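You operate a simulated robot arm through the tools that you are given. There is no shell and no other tool. Be economical: measure what you need, move in short steps, check, and stop when the job is done.

You run a simulated two-armed robot. Do the job below in one go: nothing can be reset, and whatever is moved stays where it is left.

TASK
Pick up the black loop with one hand, pass it to the other hand and put it on the top of the blue trolley.

The check looks at the end state, three seconds after you hand in, the way a careful person would. Anything else that was tipped, shoved, dropped, spilled or broken makes it a failure.

THE ROBOT
Two 6-joint arms with two-finger grippers on one trunk, on a base that drives. Base frame: it is fixed to the floor where the robot stands at the start and does not move with it; the origin is under the middle of the robot, x ahead of it, y to its left, z up. Lengths are in cm, angles in degrees, forces in N, time in s.
The left shoulder is at the start at [6.1, 14.3, 85], the right one opposite. With the tool pointing down near the work surface each hand reaches from about 30 to 72 cm from the robot's upright axis, wherever it stands, measured 20 degrees to its own side. Places, roughly: black loop (35x6x15 cm) [50, 0, 90]; top of the blue trolley [310, -90, 80]. Payload 2.45 kg a hand.
The tool frame of a hand sits at the grasp point between the pads (the TCP): z along the fingers, y along the line on which they close. The tips reach 2.6 cm beyond it. Largest opening 9.6 cm; the body of the gripper starts 6.9 cm behind the TCP.
Orientation is that of the tool frame in the base frame, as a unit quaternion [x, y, z, w]. With the fingers straight down and closing along the base's y, the tool's x points along the base's -x, its y along +y and its z along -z.

THE INTERFACE
- The arms move only by the tool apply_moves. It takes "left_steps", "right_steps" or both (then of equal length, played together; a hand with none holds still); each is a list of rows, each a list of 3 entries, a list of its own where there are three numbers: the shift along the tool's x, y, z in m, then the turn, a rotation vector about the tool's x, y, z in rad, then the closure, from 0 (fully open) to 1 (shut). In form: [[[x, y, z], [ax, ay, az], claw], ...]. A call has 1 to 10 rows; each row shifts and turns the commanded pose from where the row before left it, along the tool's axes as they then stand. A row lasts 0.2 s, in which the tool goes at most 5 cm and 8.6 degrees; a call with a longer step from one row to the next is refused whole, and so is a gripper value outside its range. A pose out of reach is approached as far as the arm can. The call stops where the force on the tool passes 40 N (or 10 N more than at its start, if that is more) or the arm is blocked; 0.2 s more then pass. Each finger halts on what it meets, pressing with about 25 N; the grip force reading is that of the motor and also rises with nothing between the fingers. The clock runs only during rows and for 0.2 s after the last one: add rows that do not move to give the fingers time. It gives the time, the measured TCP pose, the force on the tool (base axes), the opening and the grip force at its end, in the units of the frame above (readings bear some noise), with the torque about the TCP (base axes, N m) and any sound that the robot's microphone picked up.
- Cameras (640 x 400 px; columns grow to the right, rows downward): "scene" is now at [13.92, 0.07, 144.97]; the picture's right is [0.03, -1.00, 0.00], its down [-0.78, -0.02, -0.62] and it looks along [0.62, 0.02, -0.78] (base axes); focal length 251 px, centre (320, 200). "left" rides on the left gripper at [8.2, -0.3, -9.8] in its tool frame; the picture's right is [0.04, 1.00, 0.00], its down [-0.73, 0.03, -0.68] and it looks along [-0.68, 0.03, 0.73] (tool axes); focal length 256 px, centre (320, 200). "right" rides on the right gripper at [8.1, 0.3, -9.8] in its tool frame; the picture's right is [-0.04, 1.00, 0.00], its down [-0.73, -0.03, -0.68] and it looks along [-0.68, -0.03, 0.73] (tool axes); focal length 256 px, centre (320, 200). There is no depth. A picture from a camera that has moved, and an enlarged one, comes with that camera's place and axes in the base frame and with its lens.
- snapshot(camera): a new picture of that camera. No time passes.
- raise_lower(by): slides the trunk up (or, below 0, down) by that many cm; the arms and the scene camera ride with it, the base frame stays. It gives what a move gives, with no picture.
- steer(legs): drives the robot by 1 to 6 legs, each [ahead, turn to the left] in cm and degrees, along the robot's own axes; the way and the turn of a leg run together, so that a leg with both is an arc; at most 150 cm and 180 degrees a leg. The arms and the cameras ride along, it lands a little off, and it stops where it bumps. It gives what a move gives.
- head_to(pan, tilt): turns the head with the scene camera to pan (to the left, within 86 degrees either way) and tilt (down, from -29 to 69), counted from straight ahead of the robot. It gives what a move gives.
- close_up(camera, box): a new picture of the part [left, top, right, bottom] of that camera's present view, enlarged. No time passes.
- sign_off(): hands the job in; it is judged then, once.

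Go step by step. Nothing tells you exact positions but the pictures and the camera data: compare them with the known pose of the tool, close in by small moves and look again before you grip or let go. The budget is 120 turns and 100 pictures, counting those below and the enlarged ones. Unless the task says otherwise, let go and move clear before handing in, and close with one line.

The tools are called after "Call:" by a JSON object that holds its "name" and its "arguments". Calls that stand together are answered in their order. apply_moves: Moves the arms, as the interface text tells. Its arguments: {"type":"object","properties":{"left_steps":{"type":"array"},"right_steps":{"type":"array"}},"required":[]} The other tools are called the same way: raise_lower (by) slides the trunk up or down; steer (legs) drives the base; head_to (pan, tilt) turns the head that bears the scene camera; snapshot (camera) takes a picture; close_up (camera, box) takes an enlarged picture of a part of a camera's view; sign_off () hands the job in.

At the start:

```text
time: 0.0
left_tool_pos: [48.99, 20.09, 109.64]
left_ee_rot: [-0.001, 1.0, -0.001, 0.0]
left_contact_force: [-0.9, -0.2, -0.7]
left_torque: [0.05, -0.01, 0.0]
left_width: 9.6
left_finger_force: 0.0
right_tool_pos: [52.15, -23.22, 104.91]
right_ee_rot: [-0.001, 1.0, 0.0, 0.0]
right_contact_force: [-0.3, -0.6, -0.4]
right_torque: [0.02, 0.03, 0.03]
right_width: 9.6
right_finger_force: 0.0
trunk travel left (down, up): [-47.5, 11.5]
robot x, y, heading: [0.17, 0.62, 0.0]
head pan, tilt: [1.5, 51.7]
```

scene: 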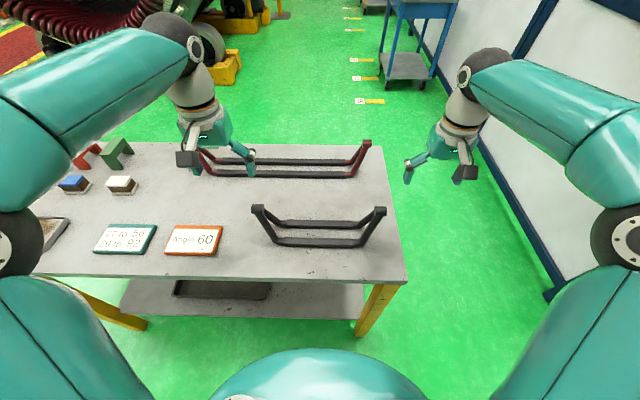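
right: 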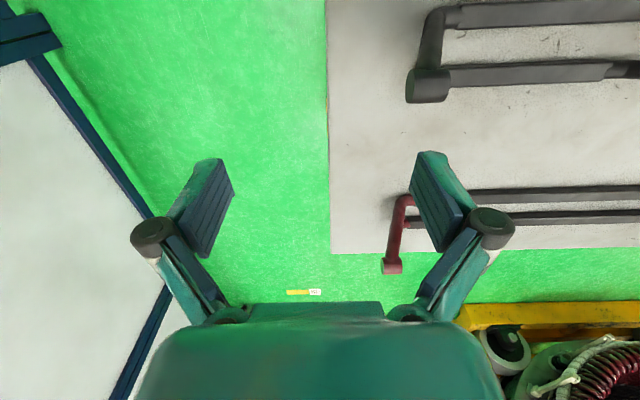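
left: 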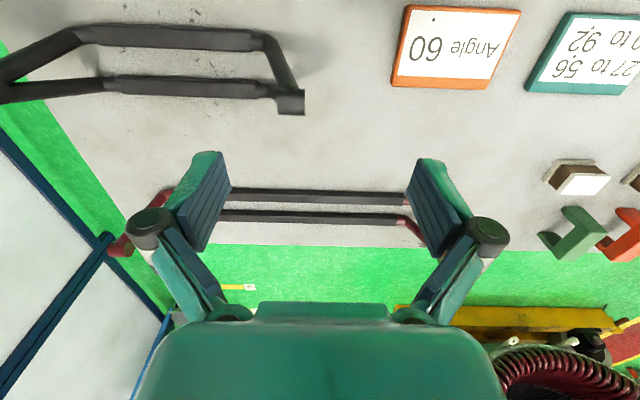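

I see a black loop near the table's front edge and a red one behind it; the blue trolley is far ahead to the right. I'll enlarge the black loop.

Call:
{"name": "close_up", "arguments": {"camera": "scene", "box": [230, 180, 410, 280]}}

Call:
{"name": "close_up", "arguments": {"camera": "left", "box": [0, 0, 340, 212]}}

Call:
{"name": "head_to", "arguments": {"pan": -15, "tilt": 20}}

Call:
{"name": "snapshot", "arguments": {"camera": "scene"}}

```text
3.56 times, centred on (320, 230) of scene
camera zoom: at [13.92, 0.07, 144.97], right [0.03, -1.0, 0.0], down [-0.78, -0.02, -0.62], along [0.62, 0.02, -0.78], focal length 894 px, centre (320, 93)
```

zoom: 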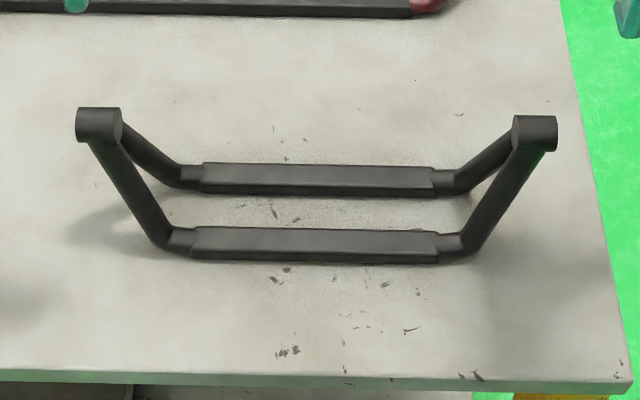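

```text
1.88 times, centred on (170, 106) of left
camera zoom: at [40.96, 19.92, 119.39], right [-0.04, 1.0, 0.0], down [0.73, 0.03, 0.68], along [0.68, 0.03, -0.73], focal length 482 px, centre (602, 377)
```

zoom: 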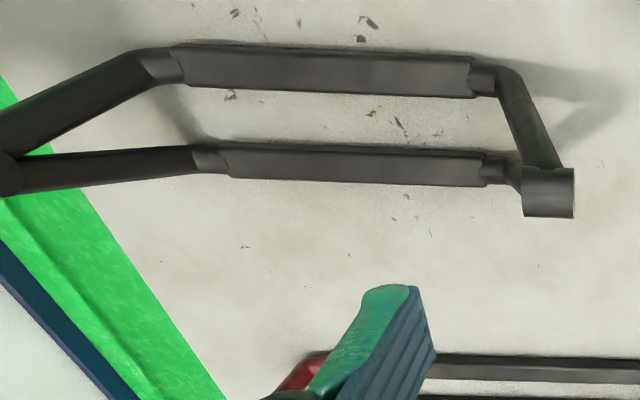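

```text
time: 1.0
left_tool_pos: [49.02, 20.18, 109.63]
left_ee_rot: [-0.001, 1.0, 0.0, 0.0]
left_contact_force: [0.8, 0.1, 0.4]
left_torque: [0.01, -0.05, 0.01]
left_width: 9.59
left_finger_force: 0.1
right_tool_pos: [52.13, -23.26, 105.08]
right_ee_rot: [-0.001, 1.0, 0.0, -0.001]
right_contact_force: [-0.1, 0.2, 0.0]
right_torque: [-0.01, 0.01, 0.02]
right_width: 9.6
right_finger_force: 0.0
trunk travel left (down, up): [-47.5, 11.5]
robot x, y, heading: [0.15, 0.31, -0.1]
head pan, tilt: [-15.0, 20.0]
```

```text
94 pictures are left
camera scene: at [15.37, -2.54, 149.74], right [-0.26, -0.97, 0.0], down [-0.33, 0.09, -0.94], along [0.91, -0.24, -0.34], focal length 251 px, centre (320, 200)
```

scene: 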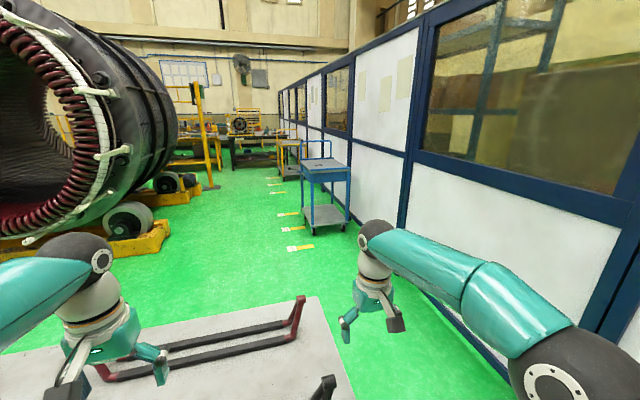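

The loop stands on two rails (about x 47 and 53, z 84), with raised hubs at y about +16 and -13. I want the gripper's shape before choosing a grasp.

Call:
{"name": "head_to", "arguments": {"pan": 0, "tilt": 45}}

Call:
{"name": "close_up", "arguments": {"camera": "scene", "box": [380, 30, 540, 190]}}

Call:
{"name": "close_up", "arguments": {"camera": "scene", "box": [130, 60, 410, 240]}}

```text
time: 1.9
left_tool_pos: [49.04, 20.05, 109.56]
left_ee_rot: [0.0, 1.0, 0.0, 0.0]
left_contact_force: [0.7, -0.4, 0.0]
left_torque: [0.02, 0.01, -0.01]
left_width: 9.59
left_finger_force: 0.0
right_tool_pos: [52.11, -23.26, 104.94]
right_ee_rot: [0.0, 1.0, -0.001, 0.0]
right_contact_force: [0.7, -0.1, 0.2]
right_torque: [0.02, 0.0, 0.0]
right_width: 9.61
right_finger_force: 0.0
trunk travel left (down, up): [-47.5, 11.5]
robot x, y, heading: [0.02, 0.06, 0.0]
head pan, tilt: [0.0, 45.0]
```

```text
2.50 times, centred on (460, 110) of scene
camera zoom: at [14.51, -0.13, 145.89], right [0.0, -1.0, 0.0], down [-0.71, 0.0, -0.71], along [0.71, 0.0, -0.71], focal length 628 px, centre (-30, 425)
```

zoom: 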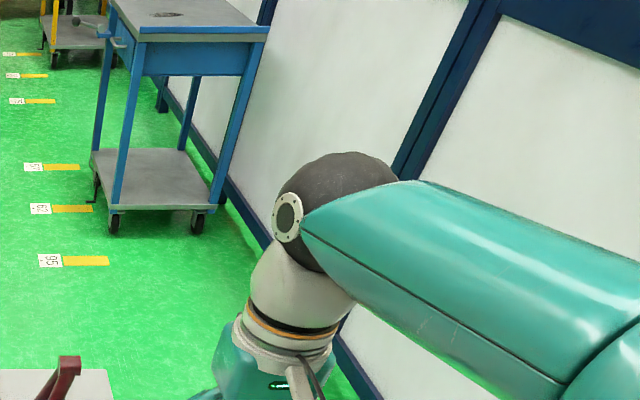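

```text
2.22 times, centred on (270, 150) of scene
camera zoom: at [14.51, -0.13, 145.89], right [0.0, -1.0, 0.0], down [-0.71, 0.0, -0.71], along [0.71, 0.0, -0.71], focal length 559 px, centre (431, 311)
```

zoom: 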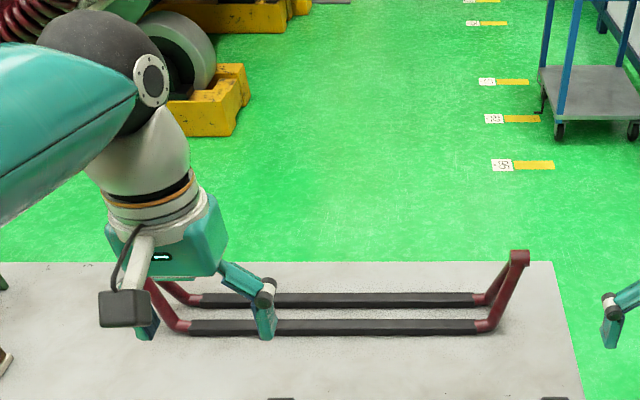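

The wrist camera is a real block about 8 cm off each hand, so clearance to the hubs matters. I'll turn the right hand a quarter turn (closing along x, camera to the right), then move it above the loop's middle.

Call:
{"name": "apply_moves", "arguments": {"right_steps": [[[0, 0, 0], [0, 0, -0.149], 0], [[0, 0, 0], [0, 0, -0.149], 0], [[0, 0, 0], [0, 0, -0.149], 0], [[0, 0, 0], [0, 0, -0.149], 0], [[0, 0, 0], [0, 0, -0.149], 0], [[0, 0, 0], [0, 0, -0.149], 0], [[0, 0, 0], [0, 0, -0.149], 0], [[0, 0, 0], [0, 0, -0.149], 0], [[0, 0, 0], [0, 0, -0.149], 0], [[0, 0, 0], [0, 0, -0.149], 0]]}}

Call:
{"name": "apply_moves", "arguments": {"right_steps": [[[0, 0, 0], [0, 0, -0.081], 0], [[-0.04, 0.003, 0], [0, 0, 0], 0], [[-0.04, 0.003, 0], [0, 0, 0], 0], [[-0.04, 0.003, 0], [0, 0, 0], 0], [[-0.04, 0.003, 0], [0, 0, 0], 0], [[-0.04, 0.003, 0], [0, 0, 0], 0], [[-0.03, 0.003, 0], [0, 0, 0], 0], [[0, 0, 0], [0, 0, 0], 0]]}}

Call:
{"name": "snapshot", "arguments": {"camera": "right"}}

Call:
{"name": "head_to", "arguments": {"pan": 0, "tilt": 55}}

Call:
{"name": "snapshot", "arguments": {"camera": "scene"}}

```text
time: 4.1
left_tool_pos: [49.01, 20.12, 109.65]
left_ee_rot: [-0.001, 1.0, -0.001, 0.001]
left_contact_force: [0.0, -0.1, 0.2]
left_torque: [0.0, 0.02, 0.0]
left_width: 9.61
left_finger_force: 0.1
right_tool_pos: [52.14, -23.42, 104.92]
right_ee_rot: [-0.679, 0.734, 0.0, 0.0]
right_contact_force: [-0.4, 0.2, -0.2]
right_torque: [-0.02, -0.02, 0.05]
right_width: 9.61
right_finger_force: 0.0
trunk travel left (down, up): [-47.5, 11.5]
robot x, y, heading: [0.2, 0.33, 0.0]
head pan, tilt: [0.0, 45.0]
```

```text
time: 5.9
left_tool_pos: [49.08, 20.07, 109.56]
left_ee_rot: [-0.001, 1.0, -0.001, 0.0]
left_contact_force: [-0.4, -0.4, -0.8]
left_torque: [-0.01, 0.01, 0.0]
left_width: 9.63
left_finger_force: 0.0
right_tool_pos: [50.26, -0.07, 104.78]
right_ee_rot: [0.708, -0.706, 0.0, 0.001]
right_contact_force: [0.2, 0.1, -0.2]
right_torque: [-0.02, 0.01, -0.02]
right_width: 9.62
right_finger_force: 0.3
trunk travel left (down, up): [-47.5, 11.5]
robot x, y, heading: [-0.03, -0.44, 0.1]
head pan, tilt: [0.0, 45.0]
```

```text
91 pictures are left
camera right: at [50.06, -8.34, 114.6], right [-1.0, 0.04, 0.0], down [0.03, 0.73, 0.68], along [0.03, 0.68, -0.73], focal length 256 px, centre (320, 200)
```

right: 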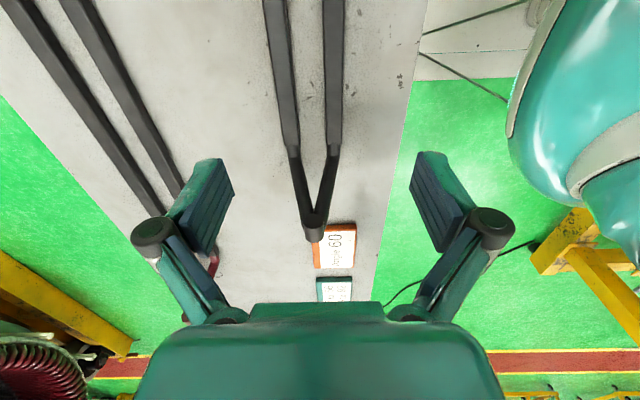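

```text
time: 6.6
left_tool_pos: [48.86, 20.14, 109.62]
left_ee_rot: [-0.001, 1.0, 0.0, 0.0]
left_contact_force: [0.2, 0.0, 0.3]
left_torque: [-0.01, 0.0, -0.01]
left_width: 9.61
left_finger_force: 0.0
right_tool_pos: [50.32, -0.11, 104.97]
right_ee_rot: [0.708, -0.706, -0.001, 0.0]
right_contact_force: [0.0, -0.5, -0.1]
right_torque: [-0.01, 0.02, -0.01]
right_width: 9.6
right_finger_force: 0.0
trunk travel left (down, up): [-47.5, 11.5]
robot x, y, heading: [-0.07, -0.23, 0.2]
head pan, tilt: [0.0, 55.0]
```

```text
90 pictures are left
camera scene: at [13.58, -0.13, 144.55], right [0.0, -1.0, 0.0], down [-0.82, 0.0, -0.57], along [0.57, 0.0, -0.82], focal length 251 px, centre (320, 200)
```

scene: 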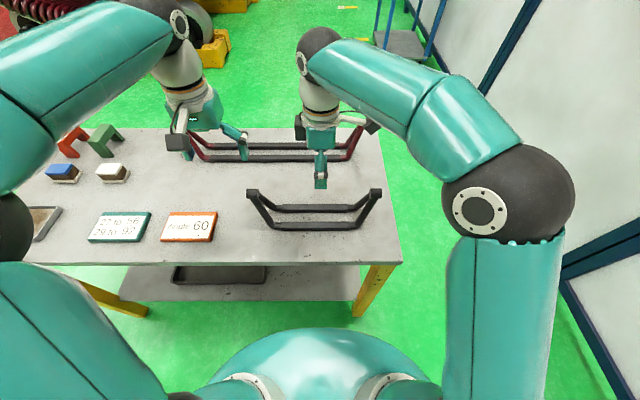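

Combining the views, the rails look a bit lower (about z 82) with the centre near x 51.3. I'll go down part way and look again.

Call:
{"name": "apply_moves", "arguments": {"right_steps": [[[-0.005, -0.006, 0.04], [0, 0, 0], 0], [[-0.005, -0.004, 0.04], [0, 0, 0], 0], [[0, 0, 0.04], [0, 0, 0], 0], [[0, 0, 0], [0, 0, 0], 0], [[0, 0, 0], [0, 0, 0], 0]]}}

Call:
{"name": "snapshot", "arguments": {"camera": "right"}}

Call:
{"name": "close_up", "arguments": {"camera": "scene", "box": [230, 140, 410, 250]}}

Call:
{"name": "snapshot", "arguments": {"camera": "left"}}

```text
time: 7.8
left_tool_pos: [49.05, 20.1, 109.6]
left_ee_rot: [-0.001, 1.0, 0.001, 0.0]
left_contact_force: [-1.0, 0.4, -0.4]
left_torque: [0.01, 0.01, 0.03]
left_width: 9.6
left_finger_force: 0.0
right_tool_pos: [51.23, 0.93, 92.95]
right_ee_rot: [0.707, -0.707, -0.001, 0.001]
right_contact_force: [-0.4, 0.1, 0.7]
right_torque: [0.01, 0.0, -0.01]
right_width: 9.61
right_finger_force: 0.0
trunk travel left (down, up): [-47.5, 11.5]
robot x, y, heading: [-0.02, 0.09, -0.1]
head pan, tilt: [0.0, 55.0]
```

```text
89 pictures are left
camera right: at [50.94, -7.26, 102.76], right [-1.0, 0.04, 0.0], down [0.03, 0.73, 0.68], along [0.02, 0.68, -0.73], focal length 256 px, centre (320, 200)
```

right: 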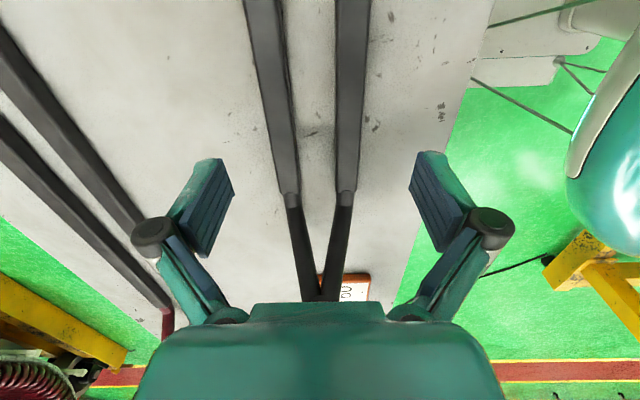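

```text
3.56 times, centred on (320, 195) of scene
camera zoom: at [13.61, -0.12, 144.54], right [0.0, -1.0, 0.0], down [-0.82, 0.0, -0.57], along [0.57, 0.0, -0.82], focal length 894 px, centre (320, 218)
```

zoom: 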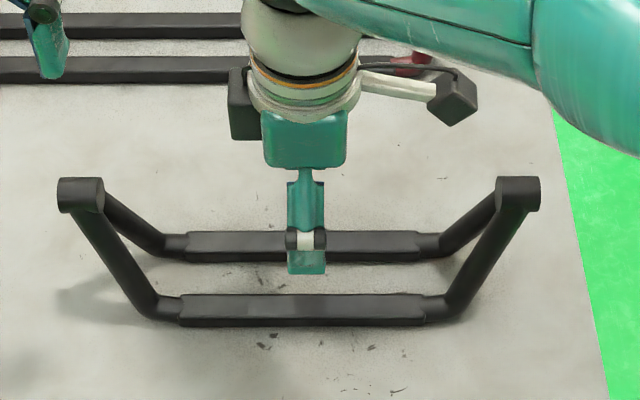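

```text
87 pictures are left
camera left: at [40.98, 19.93, 119.43], right [-0.04, 1.0, 0.0], down [0.73, 0.03, 0.68], along [0.68, 0.03, -0.73], focal length 256 px, centre (320, 200)
```

left: 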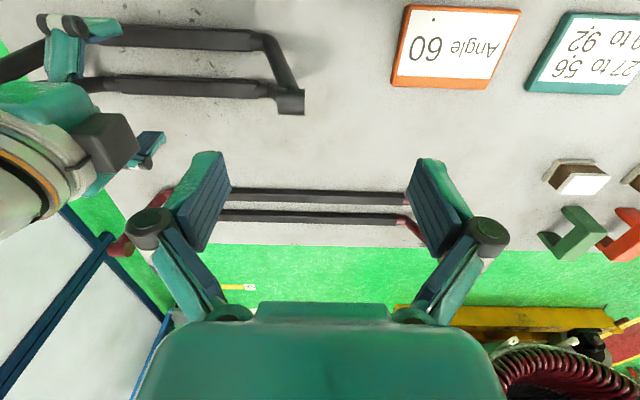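

The rails run along y with their midline slightly farther in x than the hand. I'll enlarge the right hand view to measure the rail edges.

Call:
{"name": "close_up", "arguments": {"camera": "right", "box": [220, 50, 420, 175]}}

```text
3.20 times, centred on (320, 112) of right
camera zoom: at [50.94, -7.26, 102.76], right [-1.0, 0.04, 0.0], down [0.03, 0.73, 0.68], along [0.02, 0.68, -0.73], focal length 819 px, centre (320, 480)
```

zoom: 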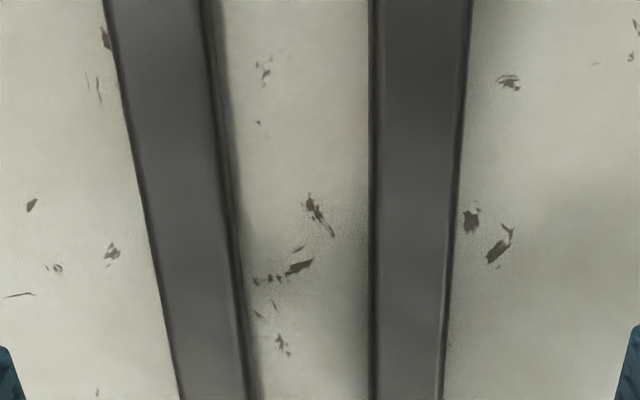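

Outer rail width is about 7.9 cm, which fits inside 9.6, and the hand should shift about +0.5 in x. I'll move down to just above the rails and look.

Call:
{"name": "apply_moves", "arguments": {"right_steps": [[[0, -0.005, 0.02], [0, 0, 0], 0], [[0, 0, 0.027], [0, 0, 0], 0], [[0, 0, 0], [0, 0, 0], 0], [[0, 0, 0], [0, 0, 0], 0]]}}

Call:
{"name": "snapshot", "arguments": {"camera": "right"}}

Call:
{"name": "close_up", "arguments": {"camera": "scene", "box": [230, 140, 410, 250]}}

Call:
{"name": "close_up", "arguments": {"camera": "left", "box": [0, 0, 340, 212]}}

```text
time: 8.8
left_tool_pos: [49.03, 20.17, 109.62]
left_ee_rot: [-0.001, 1.0, 0.0, 0.0]
left_contact_force: [0.6, -0.2, 0.2]
left_torque: [0.01, 0.01, 0.03]
left_width: 9.6
left_finger_force: 0.1
right_tool_pos: [51.91, 0.65, 88.15]
right_ee_rot: [0.707, -0.707, 0.0, 0.0]
right_contact_force: [-0.4, 0.2, -0.5]
right_torque: [-0.02, 0.01, 0.01]
right_width: 9.6
right_finger_force: 0.1
trunk travel left (down, up): [-47.5, 11.5]
robot x, y, heading: [0.04, 0.29, -0.0]
head pan, tilt: [0.0, 55.0]
```

```text
85 pictures are left
camera right: at [51.6, -7.54, 98.04], right [-1.0, 0.04, 0.0], down [0.03, 0.73, 0.68], along [0.03, 0.68, -0.73], focal length 256 px, centre (320, 200)
```

right: 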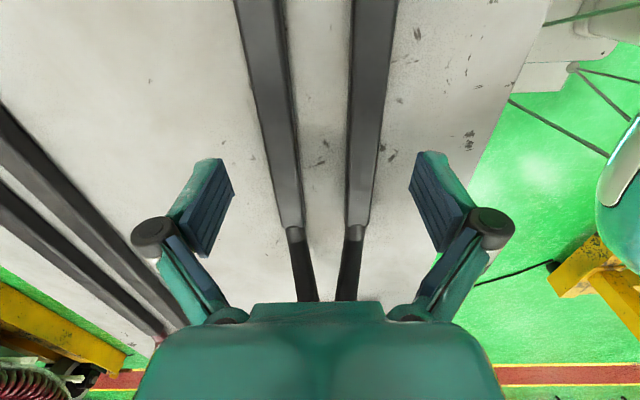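

```text
3.56 times, centred on (320, 195) of scene
camera zoom: at [13.6, -0.12, 144.54], right [0.0, -1.0, 0.0], down [-0.82, 0.0, -0.57], along [0.57, 0.0, -0.82], focal length 894 px, centre (320, 218)
```

zoom: 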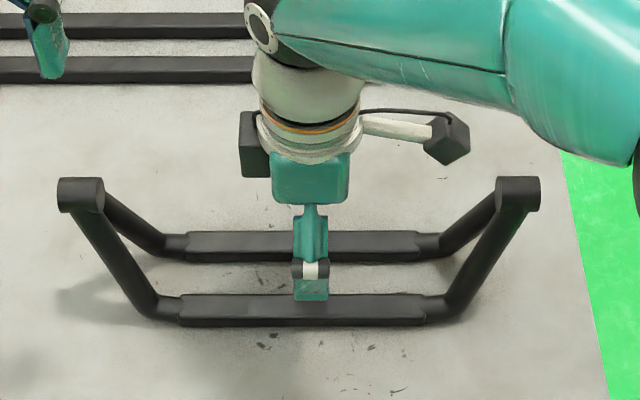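

```text
1.88 times, centred on (170, 106) of left
camera zoom: at [40.97, 19.93, 119.43], right [-0.04, 1.0, 0.0], down [0.73, 0.03, 0.68], along [0.68, 0.03, -0.73], focal length 482 px, centre (602, 377)
```

zoom: 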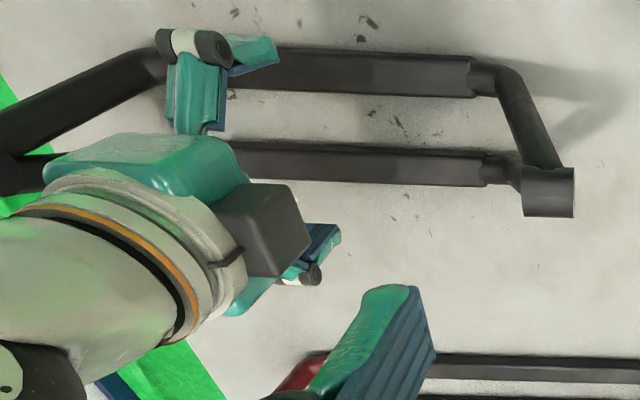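

Table top is near z 80 and rail tops near 81.6, so a TCP height of about 83 is right. I'll check centring once more, enlarged.

Call:
{"name": "close_up", "arguments": {"camera": "right", "box": [200, 80, 440, 230]}}

```text
2.67 times, centred on (320, 155) of right
camera zoom: at [51.6, -7.54, 98.04], right [-1.0, 0.04, 0.0], down [0.03, 0.73, 0.68], along [0.03, 0.68, -0.73], focal length 683 px, centre (320, 320)
```

zoom: 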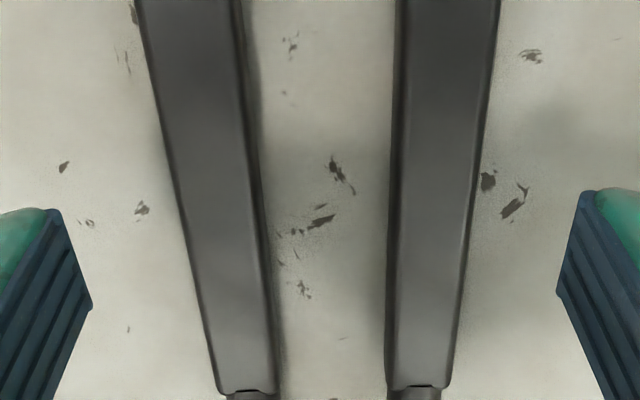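

Centring is within about 1 mm. I'll go down to TCP z 83.1 and stop there.

Call:
{"name": "apply_moves", "arguments": {"right_steps": [[[0, 0.001, 0.025], [0, 0, 0], 0], [[0, 0, 0.015], [0, 0, 0], 0], [[0, 0, 0.009], [0, 0, 0], 0], [[0, 0, 0], [0, 0, 0], 0], [[0, 0, 0], [0, 0, 0], 0]]}}

Call:
{"name": "snapshot", "arguments": {"camera": "right"}}

Call:
{"name": "close_up", "arguments": {"camera": "scene", "box": [230, 140, 410, 250]}}

```text
time: 10.0
left_tool_pos: [49.14, 20.12, 109.66]
left_ee_rot: [-0.002, 1.0, 0.0, 0.0]
left_contact_force: [0.0, 1.0, -0.8]
left_torque: [-0.02, 0.01, 0.01]
left_width: 9.61
left_finger_force: 0.0
right_tool_pos: [51.76, 0.86, 83.5]
right_ee_rot: [0.708, -0.706, -0.001, 0.001]
right_contact_force: [-0.5, 0.4, 0.4]
right_torque: [0.03, 0.0, 0.01]
right_width: 9.61
right_finger_force: 0.0
trunk travel left (down, up): [-47.5, 11.5]
robot x, y, heading: [-0.13, 0.17, 0.3]
head pan, tilt: [0.0, 55.0]
```

```text
81 pictures are left
camera right: at [51.4, -7.41, 93.23], right [-1.0, 0.04, 0.0], down [0.03, 0.73, 0.68], along [0.02, 0.68, -0.73], focal length 256 px, centre (320, 200)
```

right: 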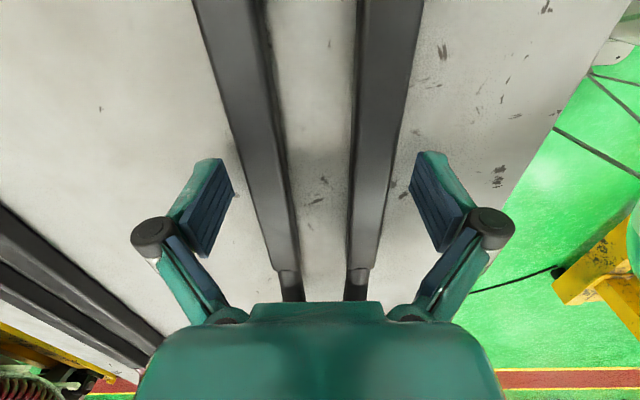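

```text
3.56 times, centred on (320, 195) of scene
camera zoom: at [13.6, -0.13, 144.54], right [0.0, -1.0, 0.0], down [-0.82, 0.0, -0.57], along [0.57, 0.0, -0.82], focal length 894 px, centre (320, 218)
```

zoom: 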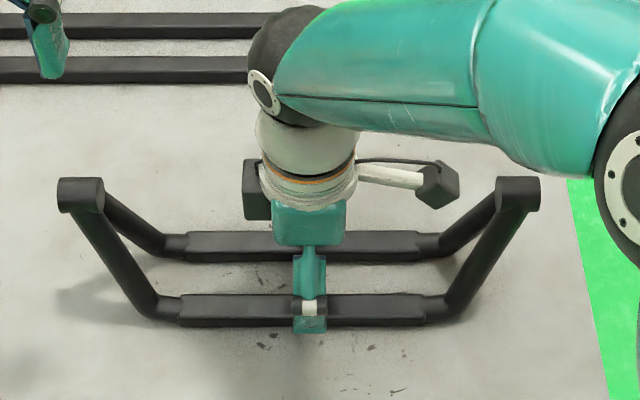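

The fingers straddle both rails, with the tips just above the table. I'll lower 3 mm more and close.

Call:
{"name": "apply_moves", "arguments": {"right_steps": [[[0, 0, 0.003], [0, 0, 0], 0], [[0, 0, 0], [0, 0, 0], 0.1], [[0, 0, 0], [0, 0, 0], 0.2], [[0, 0, 0], [0, 0, 0], 0.4], [[0, 0, 0], [0, 0, 0], 1], [[0, 0, 0], [0, 0, 0], 1], [[0, 0, 0], [0, 0, 0], 1]]}}

Call:
{"name": "close_up", "arguments": {"camera": "right", "box": [160, 60, 480, 260]}}

```text
time: 11.2
left_tool_pos: [48.89, 20.11, 109.73]
left_ee_rot: [-0.001, 1.0, 0.0, 0.001]
left_contact_force: [-0.4, 0.3, -0.1]
left_torque: [-0.02, -0.01, -0.02]
left_width: 9.59
left_finger_force: 0.1
right_tool_pos: [52.15, 0.94, 84.2]
right_ee_rot: [0.708, -0.706, 0.006, -0.011]
right_contact_force: [0.5, -2.8, 25.6]
right_torque: [-0.29, -1.28, -0.02]
right_width: 5.38
right_finger_force: 24.8
trunk travel left (down, up): [-47.5, 11.5]
robot x, y, heading: [0.15, -0.09, -0.1]
head pan, tilt: [0.0, 55.0]
stopped in row 6 (right hand): the force on the tool passed its limit at 41 N (the readings are from after the stop); the commanded pose is now the measured one
```

```text
2.00 times, centred on (320, 160) of right
camera zoom: at [51.63, -7.42, 93.81], right [-1.0, 0.04, -0.02], down [0.01, 0.73, 0.69], along [0.04, 0.68, -0.73], focal length 512 px, centre (320, 280)
```

zoom: 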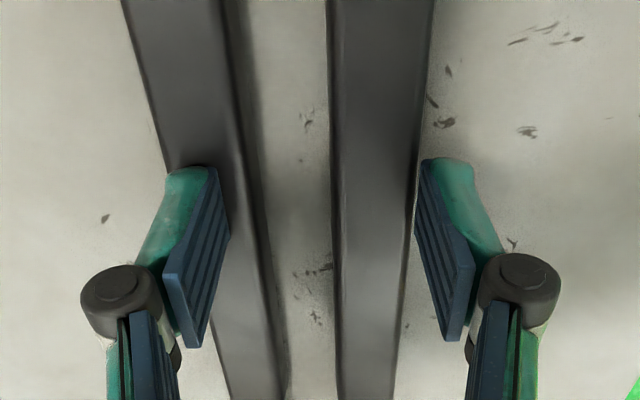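

The far finger climbed onto the far rail, so the tips were not low enough. I'll lift, open, level the hand and look.

Call:
{"name": "apply_moves", "arguments": {"right_steps": [[[0, 0, -0.006], [0, 0, 0], 0.6], [[0, 0, -0.012], [0, 0, 0], 0.4], [[0, 0, -0.012], [-0.024, 0.007, 0], 0], [[0, 0, 0], [0, 0, 0], 0], [[0, 0, 0], [0, 0, 0], 0], [[0, 0, 0], [0, 0, 0], 0]]}}

Call:
{"name": "close_up", "arguments": {"camera": "right", "box": [160, 60, 480, 260]}}

Call:
{"name": "close_up", "arguments": {"camera": "scene", "box": [230, 140, 410, 250]}}

```text
time: 12.6
left_tool_pos: [48.95, 20.24, 109.68]
left_ee_rot: [-0.001, 1.0, 0.0, 0.001]
left_contact_force: [-0.1, -0.5, 1.0]
left_torque: [0.01, -0.01, 0.0]
left_width: 9.62
left_finger_force: 0.1
right_tool_pos: [51.86, 0.93, 86.54]
right_ee_rot: [0.708, -0.706, -0.004, 0.006]
right_contact_force: [0.1, -0.2, 0.6]
right_torque: [0.04, 0.02, 0.01]
right_width: 9.59
right_finger_force: 0.1
trunk travel left (down, up): [-47.5, 11.5]
robot x, y, heading: [-0.23, -0.23, -0.0]
head pan, tilt: [0.0, 55.0]
```

```text
2.00 times, centred on (320, 160) of right
camera zoom: at [51.82, -7.38, 96.38], right [-1.0, 0.04, 0.01], down [0.04, 0.73, 0.68], along [0.02, 0.68, -0.74], focal length 512 px, centre (320, 280)
```

zoom: 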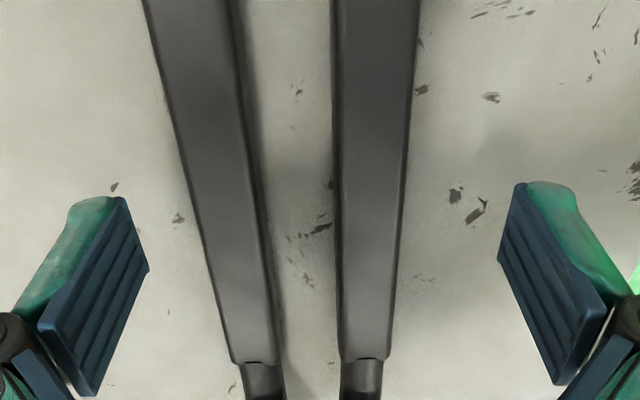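

```text
3.56 times, centred on (320, 195) of scene
camera zoom: at [13.59, -0.12, 144.54], right [0.0, -1.0, 0.0], down [-0.82, 0.0, -0.57], along [0.57, 0.0, -0.82], focal length 894 px, centre (320, 218)
```

zoom: 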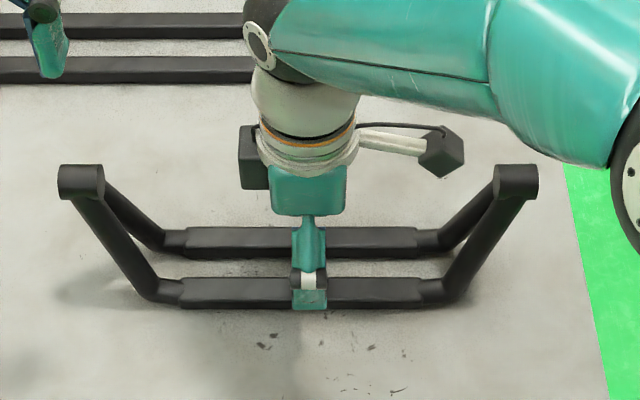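

The rails came closer together (about 7.5 cm outer), so the two sides seem hinged at the hubs or flexible; the midline is now near x 52.8. I'll level the hand, recentre and go down slowly.

Call:
{"name": "apply_moves", "arguments": {"right_steps": [[[0, -0.0095, 0], [0.014, -0.004, 0], 0], [[0, 0, 0.01], [0, 0, 0], 0], [[0, 0, 0.01], [0, 0, 0], 0], [[0, 0, 0], [0, 0, 0], 0], [[0, 0, 0], [0, 0, 0], 0]]}}

Call:
{"name": "close_up", "arguments": {"camera": "right", "box": [160, 60, 480, 260]}}

Call:
{"name": "close_up", "arguments": {"camera": "scene", "box": [230, 140, 410, 250]}}

```text
time: 13.8
left_tool_pos: [48.98, 20.13, 109.82]
left_ee_rot: [-0.001, 1.0, 0.0, 0.0]
left_contact_force: [0.0, 1.6, -1.4]
left_torque: [0.02, -0.02, 0.01]
left_width: 9.62
left_finger_force: 0.0
right_tool_pos: [52.93, 0.73, 84.5]
right_ee_rot: [-0.707, 0.707, 0.0, 0.002]
right_contact_force: [0.1, 0.8, 0.6]
right_torque: [0.0, 0.0, 0.0]
right_width: 9.59
right_finger_force: 0.0
trunk travel left (down, up): [-47.5, 11.5]
robot x, y, heading: [-0.01, -0.16, 0.1]
head pan, tilt: [0.0, 55.0]
```

```text
2.00 times, centred on (320, 160) of right
camera zoom: at [52.62, -7.47, 94.35], right [-1.0, 0.04, 0.0], down [0.03, 0.73, 0.68], along [0.03, 0.68, -0.73], focal length 512 px, centre (320, 280)
```

zoom: 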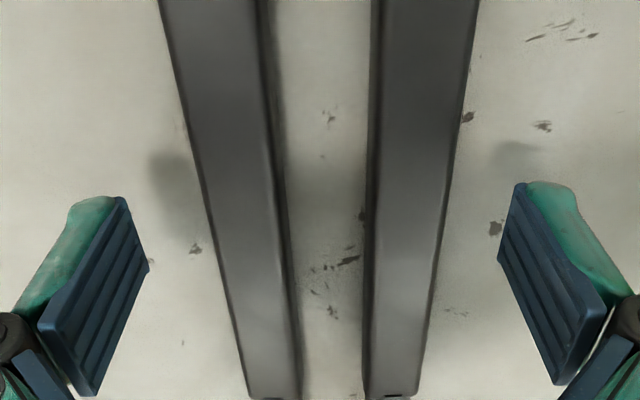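

```text
3.56 times, centred on (320, 195) of scene
camera zoom: at [13.6, -0.12, 144.54], right [0.0, -1.0, 0.0], down [-0.82, 0.0, -0.57], along [0.57, 0.0, -0.82], focal length 894 px, centre (320, 218)
```

zoom: 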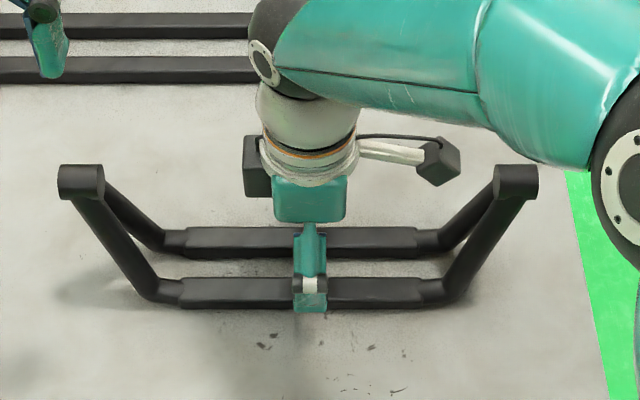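

The hand is centred and level, and the finger shadows on the table show the remaining gap. I'll step down to feel the table.

Call:
{"name": "apply_moves", "arguments": {"right_steps": [[[0, 0, 0.01], [0, 0, 0], 0], [[0, 0, 0.004], [0, 0, 0], 0], [[0, 0, 0], [0, 0, 0], 0], [[0, 0, 0], [0, 0, 0], 0]]}}

Call:
{"name": "apply_moves", "arguments": {"right_steps": [[[0, 0, 0.003], [0, 0, 0], 0], [[0, 0, 0], [0, 0, 0], 0], [[0, 0, 0], [0, 0, 0], 0]]}}

Call:
{"name": "close_up", "arguments": {"camera": "right", "box": [160, 60, 480, 260]}}

```text
time: 14.8
left_tool_pos: [49.01, 19.99, 109.75]
left_ee_rot: [-0.001, 1.0, 0.0, -0.001]
left_contact_force: [0.3, -0.2, -0.3]
left_torque: [0.02, -0.03, -0.02]
left_width: 9.59
left_finger_force: 0.1
right_tool_pos: [52.96, 0.78, 83.3]
right_ee_rot: [0.708, -0.706, 0.0, -0.002]
right_contact_force: [0.4, -0.1, -0.8]
right_torque: [0.01, 0.01, -0.02]
right_width: 9.6
right_finger_force: 0.1
trunk travel left (down, up): [-47.5, 11.5]
robot x, y, heading: [0.03, -0.01, -0.1]
head pan, tilt: [0.0, 55.0]
```

```text
time: 15.6
left_tool_pos: [49.05, 20.14, 109.71]
left_ee_rot: [0.0, 1.0, -0.001, -0.001]
left_contact_force: [0.5, -0.3, 0.2]
left_torque: [0.0, -0.02, 0.02]
left_width: 9.61
left_finger_force: 0.0
right_tool_pos: [52.91, 0.9, 82.96]
right_ee_rot: [0.708, -0.707, 0.0, -0.001]
right_contact_force: [-0.2, -0.5, -0.2]
right_torque: [-0.01, -0.01, 0.01]
right_width: 9.63
right_finger_force: 0.0
trunk travel left (down, up): [-47.5, 11.5]
robot x, y, heading: [-0.16, 0.13, 0.0]
head pan, tilt: [0.0, 55.0]
```

```text
2.00 times, centred on (320, 160) of right
camera zoom: at [52.6, -7.37, 92.75], right [-1.0, 0.04, 0.0], down [0.03, 0.73, 0.68], along [0.03, 0.68, -0.73], focal length 512 px, centre (320, 280)
```

zoom: 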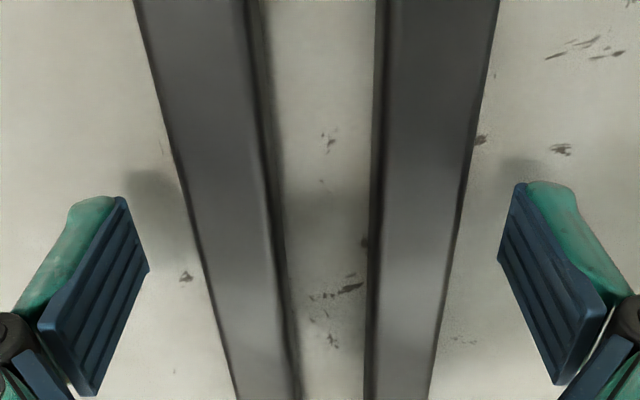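

No contact yet at 82.95. I'll keep feeling down in small steps.

Call:
{"name": "apply_moves", "arguments": {"right_steps": [[[0, 0, 0.003], [0, 0, 0], 0], [[0, 0, 0], [0, 0, 0], 0], [[0, 0, 0], [0, 0, 0], 0]]}}

Call:
{"name": "apply_moves", "arguments": {"right_steps": [[[0, 0, 0.002], [0, 0, 0], 0], [[0, 0, 0], [0, 0, 0], 0], [[0, 0, 0], [0, 0, 0], 0]]}}

Call:
{"name": "apply_moves", "arguments": {"right_steps": [[[0, 0, 0.002], [0, 0, 0], 0], [[0, 0, 0], [0, 0, 0], 0], [[0, 0, 0], [0, 0, 0], 0]]}}

Call:
{"name": "close_up", "arguments": {"camera": "right", "box": [160, 60, 480, 260]}}

```text
time: 16.4
left_tool_pos: [48.94, 20.12, 109.6]
left_ee_rot: [0.0, 1.0, 0.0, 0.0]
left_contact_force: [-0.1, 0.2, 1.0]
left_torque: [-0.02, -0.01, 0.0]
left_width: 9.63
left_finger_force: 0.1
right_tool_pos: [52.85, 0.75, 82.59]
right_ee_rot: [0.708, -0.706, -0.001, -0.001]
right_contact_force: [-0.2, -0.6, 0.2]
right_torque: [-0.01, -0.03, 0.0]
right_width: 9.61
right_finger_force: 0.2
trunk travel left (down, up): [-47.5, 11.5]
robot x, y, heading: [-0.1, 0.21, 0.0]
head pan, tilt: [0.0, 55.0]
```

```text
time: 17.2
left_tool_pos: [49.02, 20.15, 109.66]
left_ee_rot: [-0.001, 1.0, 0.001, 0.0]
left_contact_force: [-0.4, 0.1, 0.8]
left_torque: [0.03, 0.04, -0.01]
left_width: 9.57
left_finger_force: 0.0
right_tool_pos: [52.8, 0.75, 82.46]
right_ee_rot: [0.707, -0.707, -0.001, -0.001]
right_contact_force: [0.9, -0.6, 0.5]
right_torque: [-0.02, 0.02, 0.0]
right_width: 9.63
right_finger_force: 0.1
trunk travel left (down, up): [-47.5, 11.5]
robot x, y, heading: [-0.09, 0.05, 0.1]
head pan, tilt: [0.0, 55.0]
```

```text
time: 18.0
left_tool_pos: [48.99, 20.15, 109.6]
left_ee_rot: [0.0, 1.0, 0.001, 0.0]
left_contact_force: [0.8, 0.1, 0.5]
left_torque: [0.06, 0.01, -0.01]
left_width: 9.59
left_finger_force: 0.1
right_tool_pos: [52.87, 0.83, 82.26]
right_ee_rot: [0.708, -0.706, 0.0, -0.001]
right_contact_force: [0.4, -0.2, -0.9]
right_torque: [0.01, 0.03, 0.0]
right_width: 9.6
right_finger_force: 0.0
trunk travel left (down, up): [-47.5, 11.5]
robot x, y, heading: [-0.13, -0.2, -0.1]
head pan, tilt: [0.0, 55.0]
```

```text
2.00 times, centred on (320, 160) of right
camera zoom: at [52.63, -7.38, 91.96], right [-1.0, 0.04, 0.0], down [0.03, 0.73, 0.68], along [0.03, 0.68, -0.73], focal length 512 px, centre (320, 280)
```

zoom: 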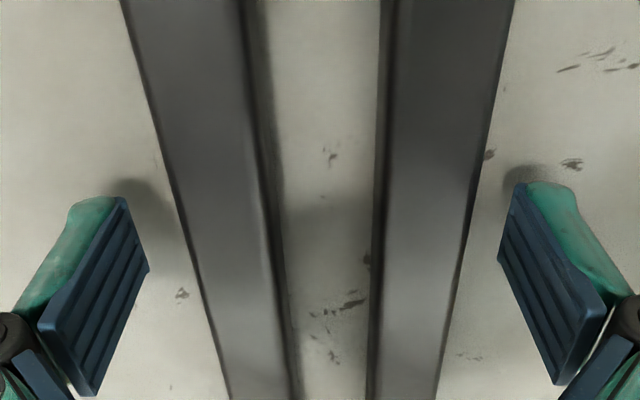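

Still no contact at 82.25, and the shadows are nearing the tips. I'll continue.

Call:
{"name": "apply_moves", "arguments": {"right_steps": [[[0, 0, 0.003], [0, 0, 0], 0], [[0, 0, 0], [0, 0, 0], 0], [[0, 0, 0], [0, 0, 0], 0]]}}

Call:
{"name": "apply_moves", "arguments": {"right_steps": [[[0, 0, 0.003], [0, 0, 0], 0], [[0, 0, 0], [0, 0, 0], 0], [[0, 0, 0], [0, 0, 0], 0]]}}

Call:
{"name": "close_up", "arguments": {"camera": "right", "box": [160, 60, 480, 260]}}

Call:
{"name": "close_up", "arguments": {"camera": "scene", "box": [230, 140, 410, 250]}}

```text
time: 18.8
left_tool_pos: [48.94, 20.13, 109.71]
left_ee_rot: [-0.001, 1.0, 0.001, 0.0]
left_contact_force: [0.1, 0.5, 0.0]
left_torque: [-0.01, 0.01, -0.01]
left_width: 9.62
left_finger_force: 0.1
right_tool_pos: [52.75, 0.83, 81.92]
right_ee_rot: [0.707, -0.707, 0.001, -0.002]
right_contact_force: [-1.2, -1.0, 0.0]
right_torque: [-0.02, 0.04, 0.01]
right_width: 9.59
right_finger_force: 0.0
trunk travel left (down, up): [-47.5, 11.5]
robot x, y, heading: [0.17, 0.05, -0.2]
head pan, tilt: [0.0, 55.0]
```

```text
time: 19.6
left_tool_pos: [49.03, 20.25, 109.69]
left_ee_rot: [-0.002, 1.0, 0.0, 0.0]
left_contact_force: [-0.4, -0.2, 0.5]
left_torque: [0.05, 0.0, 0.02]
left_width: 9.6
left_finger_force: 0.0
right_tool_pos: [52.87, 0.98, 81.64]
right_ee_rot: [0.708, -0.706, 0.0, -0.002]
right_contact_force: [-0.3, -0.4, -0.2]
right_torque: [-0.01, -0.01, 0.0]
right_width: 9.59
right_finger_force: 0.0
trunk travel left (down, up): [-47.5, 11.5]
robot x, y, heading: [-0.35, 0.09, 0.1]
head pan, tilt: [0.0, 55.0]
```

```text
2.00 times, centred on (320, 160) of right
camera zoom: at [52.59, -7.32, 91.35], right [-1.0, 0.04, 0.0], down [0.03, 0.73, 0.68], along [0.03, 0.68, -0.73], focal length 512 px, centre (320, 280)
```

zoom: 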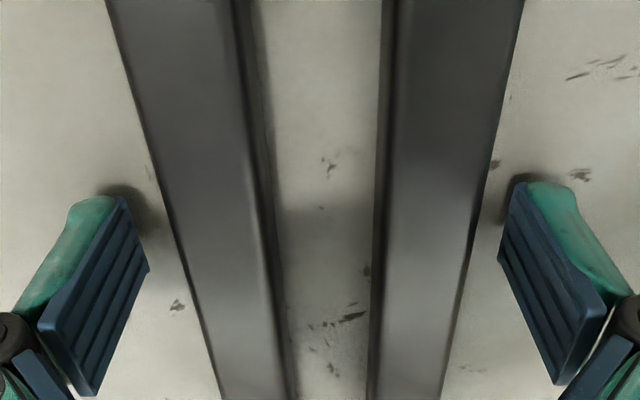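

```text
3.56 times, centred on (320, 195) of scene
camera zoom: at [13.6, -0.13, 144.54], right [0.0, -1.0, 0.0], down [-0.82, 0.0, -0.57], along [0.57, 0.0, -0.82], focal length 894 px, centre (320, 218)
```

zoom: 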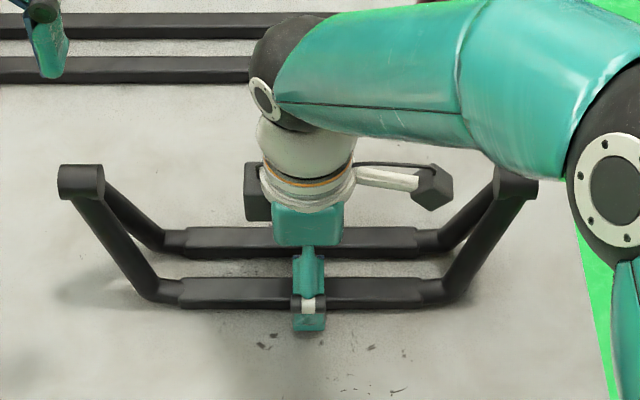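

The tips are a few millimetres above the table and well below the rail tops. I'll close in stages.

Call:
{"name": "apply_moves", "arguments": {"right_steps": [[[0, 0, 0], [0, 0, 0], 0.1], [[0, 0, 0], [0, 0, 0], 0.2], [[0, 0, 0], [0, 0, 0], 0.25], [[0, 0, 0], [0, 0, 0], 0.3], [[0, 0, 0], [0, 0, 0], 0.3]]}}

Call:
{"name": "close_up", "arguments": {"camera": "right", "box": [160, 60, 480, 260]}}

Call:
{"name": "close_up", "arguments": {"camera": "scene", "box": [230, 140, 410, 250]}}

```text
time: 20.8
left_tool_pos: [48.85, 20.17, 109.81]
left_ee_rot: [-0.001, 1.0, 0.0, 0.0]
left_contact_force: [-0.3, -0.3, 0.7]
left_torque: [0.0, 0.03, -0.01]
left_width: 9.63
left_finger_force: 0.0
right_tool_pos: [52.84, 0.96, 81.86]
right_ee_rot: [0.707, -0.707, 0.0, -0.002]
right_contact_force: [-6.1, -1.2, 15.2]
right_torque: [-0.09, 0.8, 0.0]
right_width: 7.83
right_finger_force: 8.5
trunk travel left (down, up): [-47.5, 11.5]
robot x, y, heading: [0.12, 0.03, 0.0]
head pan, tilt: [0.0, 55.0]
```

```text
2.00 times, centred on (320, 160) of right
camera zoom: at [52.45, -7.32, 91.51], right [-1.0, 0.04, 0.0], down [0.03, 0.73, 0.68], along [0.03, 0.68, -0.73], focal length 512 px, centre (320, 280)
```

zoom: 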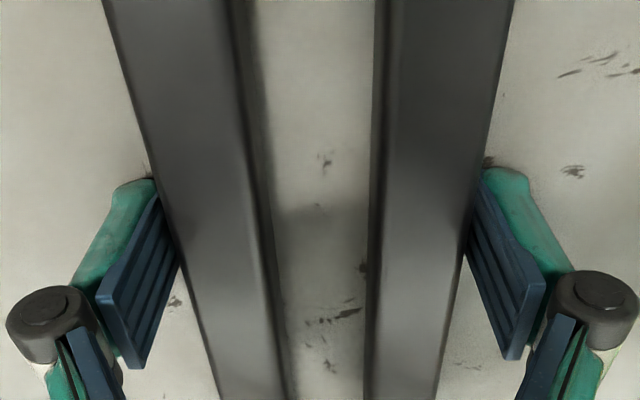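

```text
3.56 times, centred on (320, 195) of scene
camera zoom: at [13.36, -0.13, 144.58], right [0.0, -1.0, 0.0], down [-0.82, 0.0, -0.57], along [0.57, 0.0, -0.82], focal length 894 px, centre (320, 218)
```

zoom: 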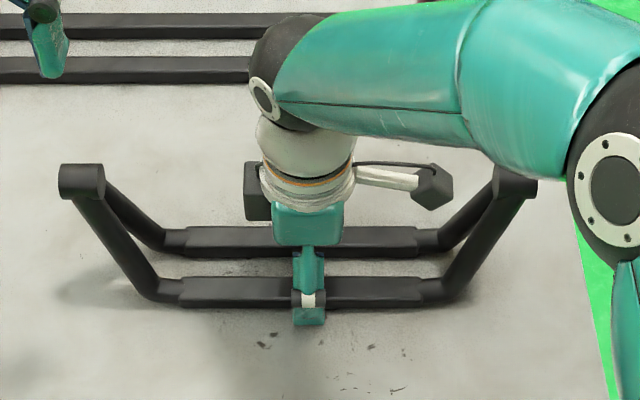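

The tips drop slightly as they close and press the table (15 N). I'll raise 3 mm and keep closing.

Call:
{"name": "apply_moves", "arguments": {"right_steps": [[[0, 0, -0.003], [0, 0, 0], 0.25], [[0, 0, -0.001], [0, 0, 0], 0.3], [[0, 0, 0], [0, 0, 0], 0.35], [[0, 0, 0], [0, 0, 0], 0.4]]}}

Call:
{"name": "close_up", "arguments": {"camera": "right", "box": [160, 60, 480, 260]}}

```text
time: 21.8
left_tool_pos: [49.0, 20.18, 109.7]
left_ee_rot: [-0.001, 1.0, 0.0, 0.0]
left_contact_force: [1.0, -0.5, -0.4]
left_torque: [0.01, -0.01, -0.01]
left_width: 9.61
left_finger_force: 0.1
right_tool_pos: [52.82, 0.93, 82.01]
right_ee_rot: [0.708, -0.706, 0.0, -0.002]
right_contact_force: [-2.0, -1.3, 1.7]
right_torque: [-0.18, 0.01, -0.02]
right_width: 6.94
right_finger_force: 25.2
trunk travel left (down, up): [-47.5, 11.5]
robot x, y, heading: [0.23, -0.01, -0.2]
head pan, tilt: [0.0, 55.0]
```

```text
2.00 times, centred on (320, 160) of right
camera zoom: at [52.57, -7.29, 91.78], right [-1.0, 0.04, 0.0], down [0.03, 0.73, 0.68], along [0.03, 0.68, -0.73], focal length 512 px, centre (320, 280)
```

zoom: 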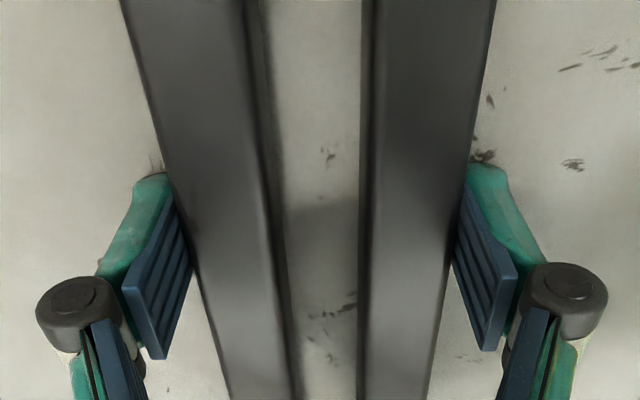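

The pads are now flat on both rails with full grip force at 6.9 cm. I'll hold the squeeze a bit and see whether it settles.

Call:
{"name": "apply_moves", "arguments": {"right_steps": [[[0, 0, 0], [0, 0, 0], 0.6], [[0, 0, 0], [0, 0, 0], 0.6], [[0, 0, 0], [0, 0, 0], 0.6]]}}

Call:
{"name": "apply_moves", "arguments": {"right_steps": [[[0, 0, 0], [0, 0, 0], 1], [[0, 0, 0], [0, 0, 0], 1], [[0, 0, 0], [0, 0, 0], 1]]}}

Call:
{"name": "close_up", "arguments": {"camera": "right", "box": [160, 60, 480, 260]}}

Call:
{"name": "close_up", "arguments": {"camera": "scene", "box": [230, 140, 410, 250]}}

```text
time: 22.6
left_tool_pos: [49.03, 20.15, 109.64]
left_ee_rot: [-0.001, 1.0, -0.001, 0.0]
left_contact_force: [-0.9, -0.7, 0.3]
left_torque: [-0.01, 0.0, -0.02]
left_width: 9.59
left_finger_force: 0.1
right_tool_pos: [52.86, 0.9, 82.06]
right_ee_rot: [0.708, -0.706, 0.0, -0.001]
right_contact_force: [0.0, -1.0, 0.2]
right_torque: [-0.07, -0.03, 0.01]
right_width: 6.94
right_finger_force: 24.7
trunk travel left (down, up): [-47.5, 11.5]
robot x, y, heading: [0.44, -0.12, 0.1]
head pan, tilt: [0.0, 55.0]
```

```text
time: 23.4
left_tool_pos: [49.05, 20.13, 109.78]
left_ee_rot: [-0.001, 1.0, 0.0, 0.0]
left_contact_force: [0.6, 0.1, 0.2]
left_torque: [0.04, 0.03, 0.0]
left_width: 9.6
left_finger_force: 0.1
right_tool_pos: [52.8, 0.91, 82.13]
right_ee_rot: [-0.707, 0.707, 0.0, 0.002]
right_contact_force: [-0.9, -1.0, 0.3]
right_torque: [0.0, 0.04, -0.04]
right_width: 6.9
right_finger_force: 25.2
trunk travel left (down, up): [-47.5, 11.5]
robot x, y, heading: [-0.06, 0.06, 0.1]
head pan, tilt: [0.0, 55.0]
```

```text
2.00 times, centred on (320, 160) of right
camera zoom: at [52.58, -7.28, 91.78], right [-1.0, 0.04, 0.0], down [0.03, 0.73, 0.68], along [0.03, 0.68, -0.73], focal length 512 px, centre (320, 280)
```

zoom: 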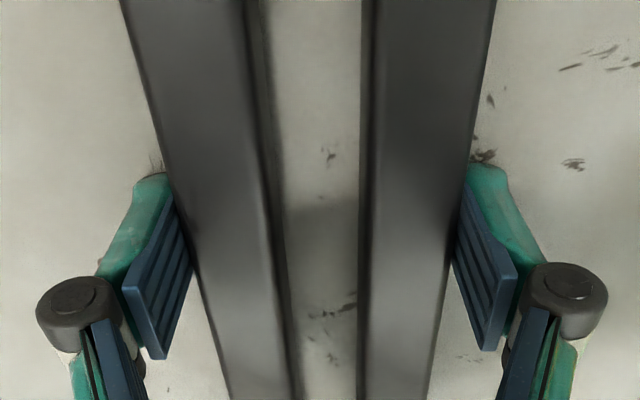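

```text
3.56 times, centred on (320, 195) of scene
camera zoom: at [13.59, -0.14, 144.54], right [0.0, -1.0, 0.0], down [-0.82, 0.0, -0.57], along [0.57, 0.0, -0.82], focal length 894 px, centre (320, 218)
```

zoom: 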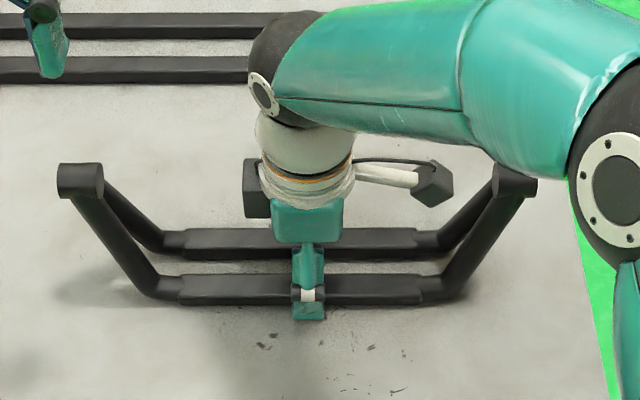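

The grip is steady at 6.9 cm, so it seems rigid. I'll lift a little to read the weight.

Call:
{"name": "apply_moves", "arguments": {"right_steps": [[[0, 0, -0.005], [0, 0, 0], 1], [[0, 0, -0.01], [0, 0, 0], 1], [[0, 0, -0.02], [0, 0, 0], 1], [[0, 0, -0.02], [0, 0, 0], 1], [[0, 0, 0], [0, 0, 0], 1], [[0, 0, 0], [0, 0, 0], 1]]}}

Call:
{"name": "snapshot", "arguments": {"camera": "scene"}}

```text
time: 24.8
left_tool_pos: [49.13, 20.17, 109.73]
left_ee_rot: [-0.001, 1.0, 0.0, 0.0]
left_contact_force: [0.2, 0.0, 0.1]
left_torque: [-0.03, 0.03, 0.02]
left_width: 9.6
left_finger_force: 0.0
right_tool_pos: [52.86, 0.83, 87.62]
right_ee_rot: [0.708, -0.706, 0.001, -0.001]
right_contact_force: [0.0, -0.5, -2.5]
right_torque: [0.01, 0.02, 0.03]
right_width: 6.93
right_finger_force: 24.7
trunk travel left (down, up): [-47.5, 11.5]
robot x, y, heading: [0.2, 0.01, -0.1]
head pan, tilt: [0.0, 55.0]
```

```text
65 pictures are left
camera scene: at [13.62, -0.13, 144.54], right [0.0, -1.0, 0.0], down [-0.82, 0.0, -0.57], along [0.57, 0.0, -0.82], focal length 251 px, centre (320, 200)
```

scene: 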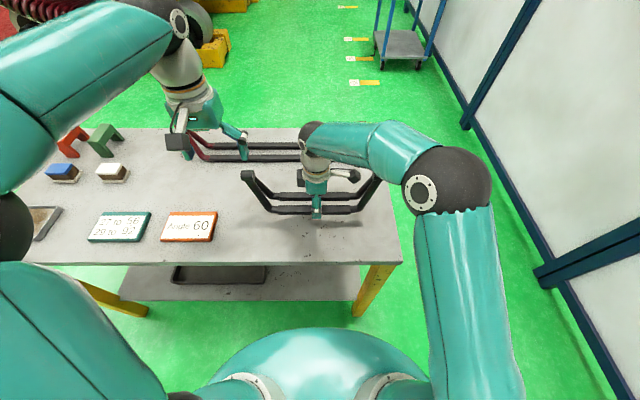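

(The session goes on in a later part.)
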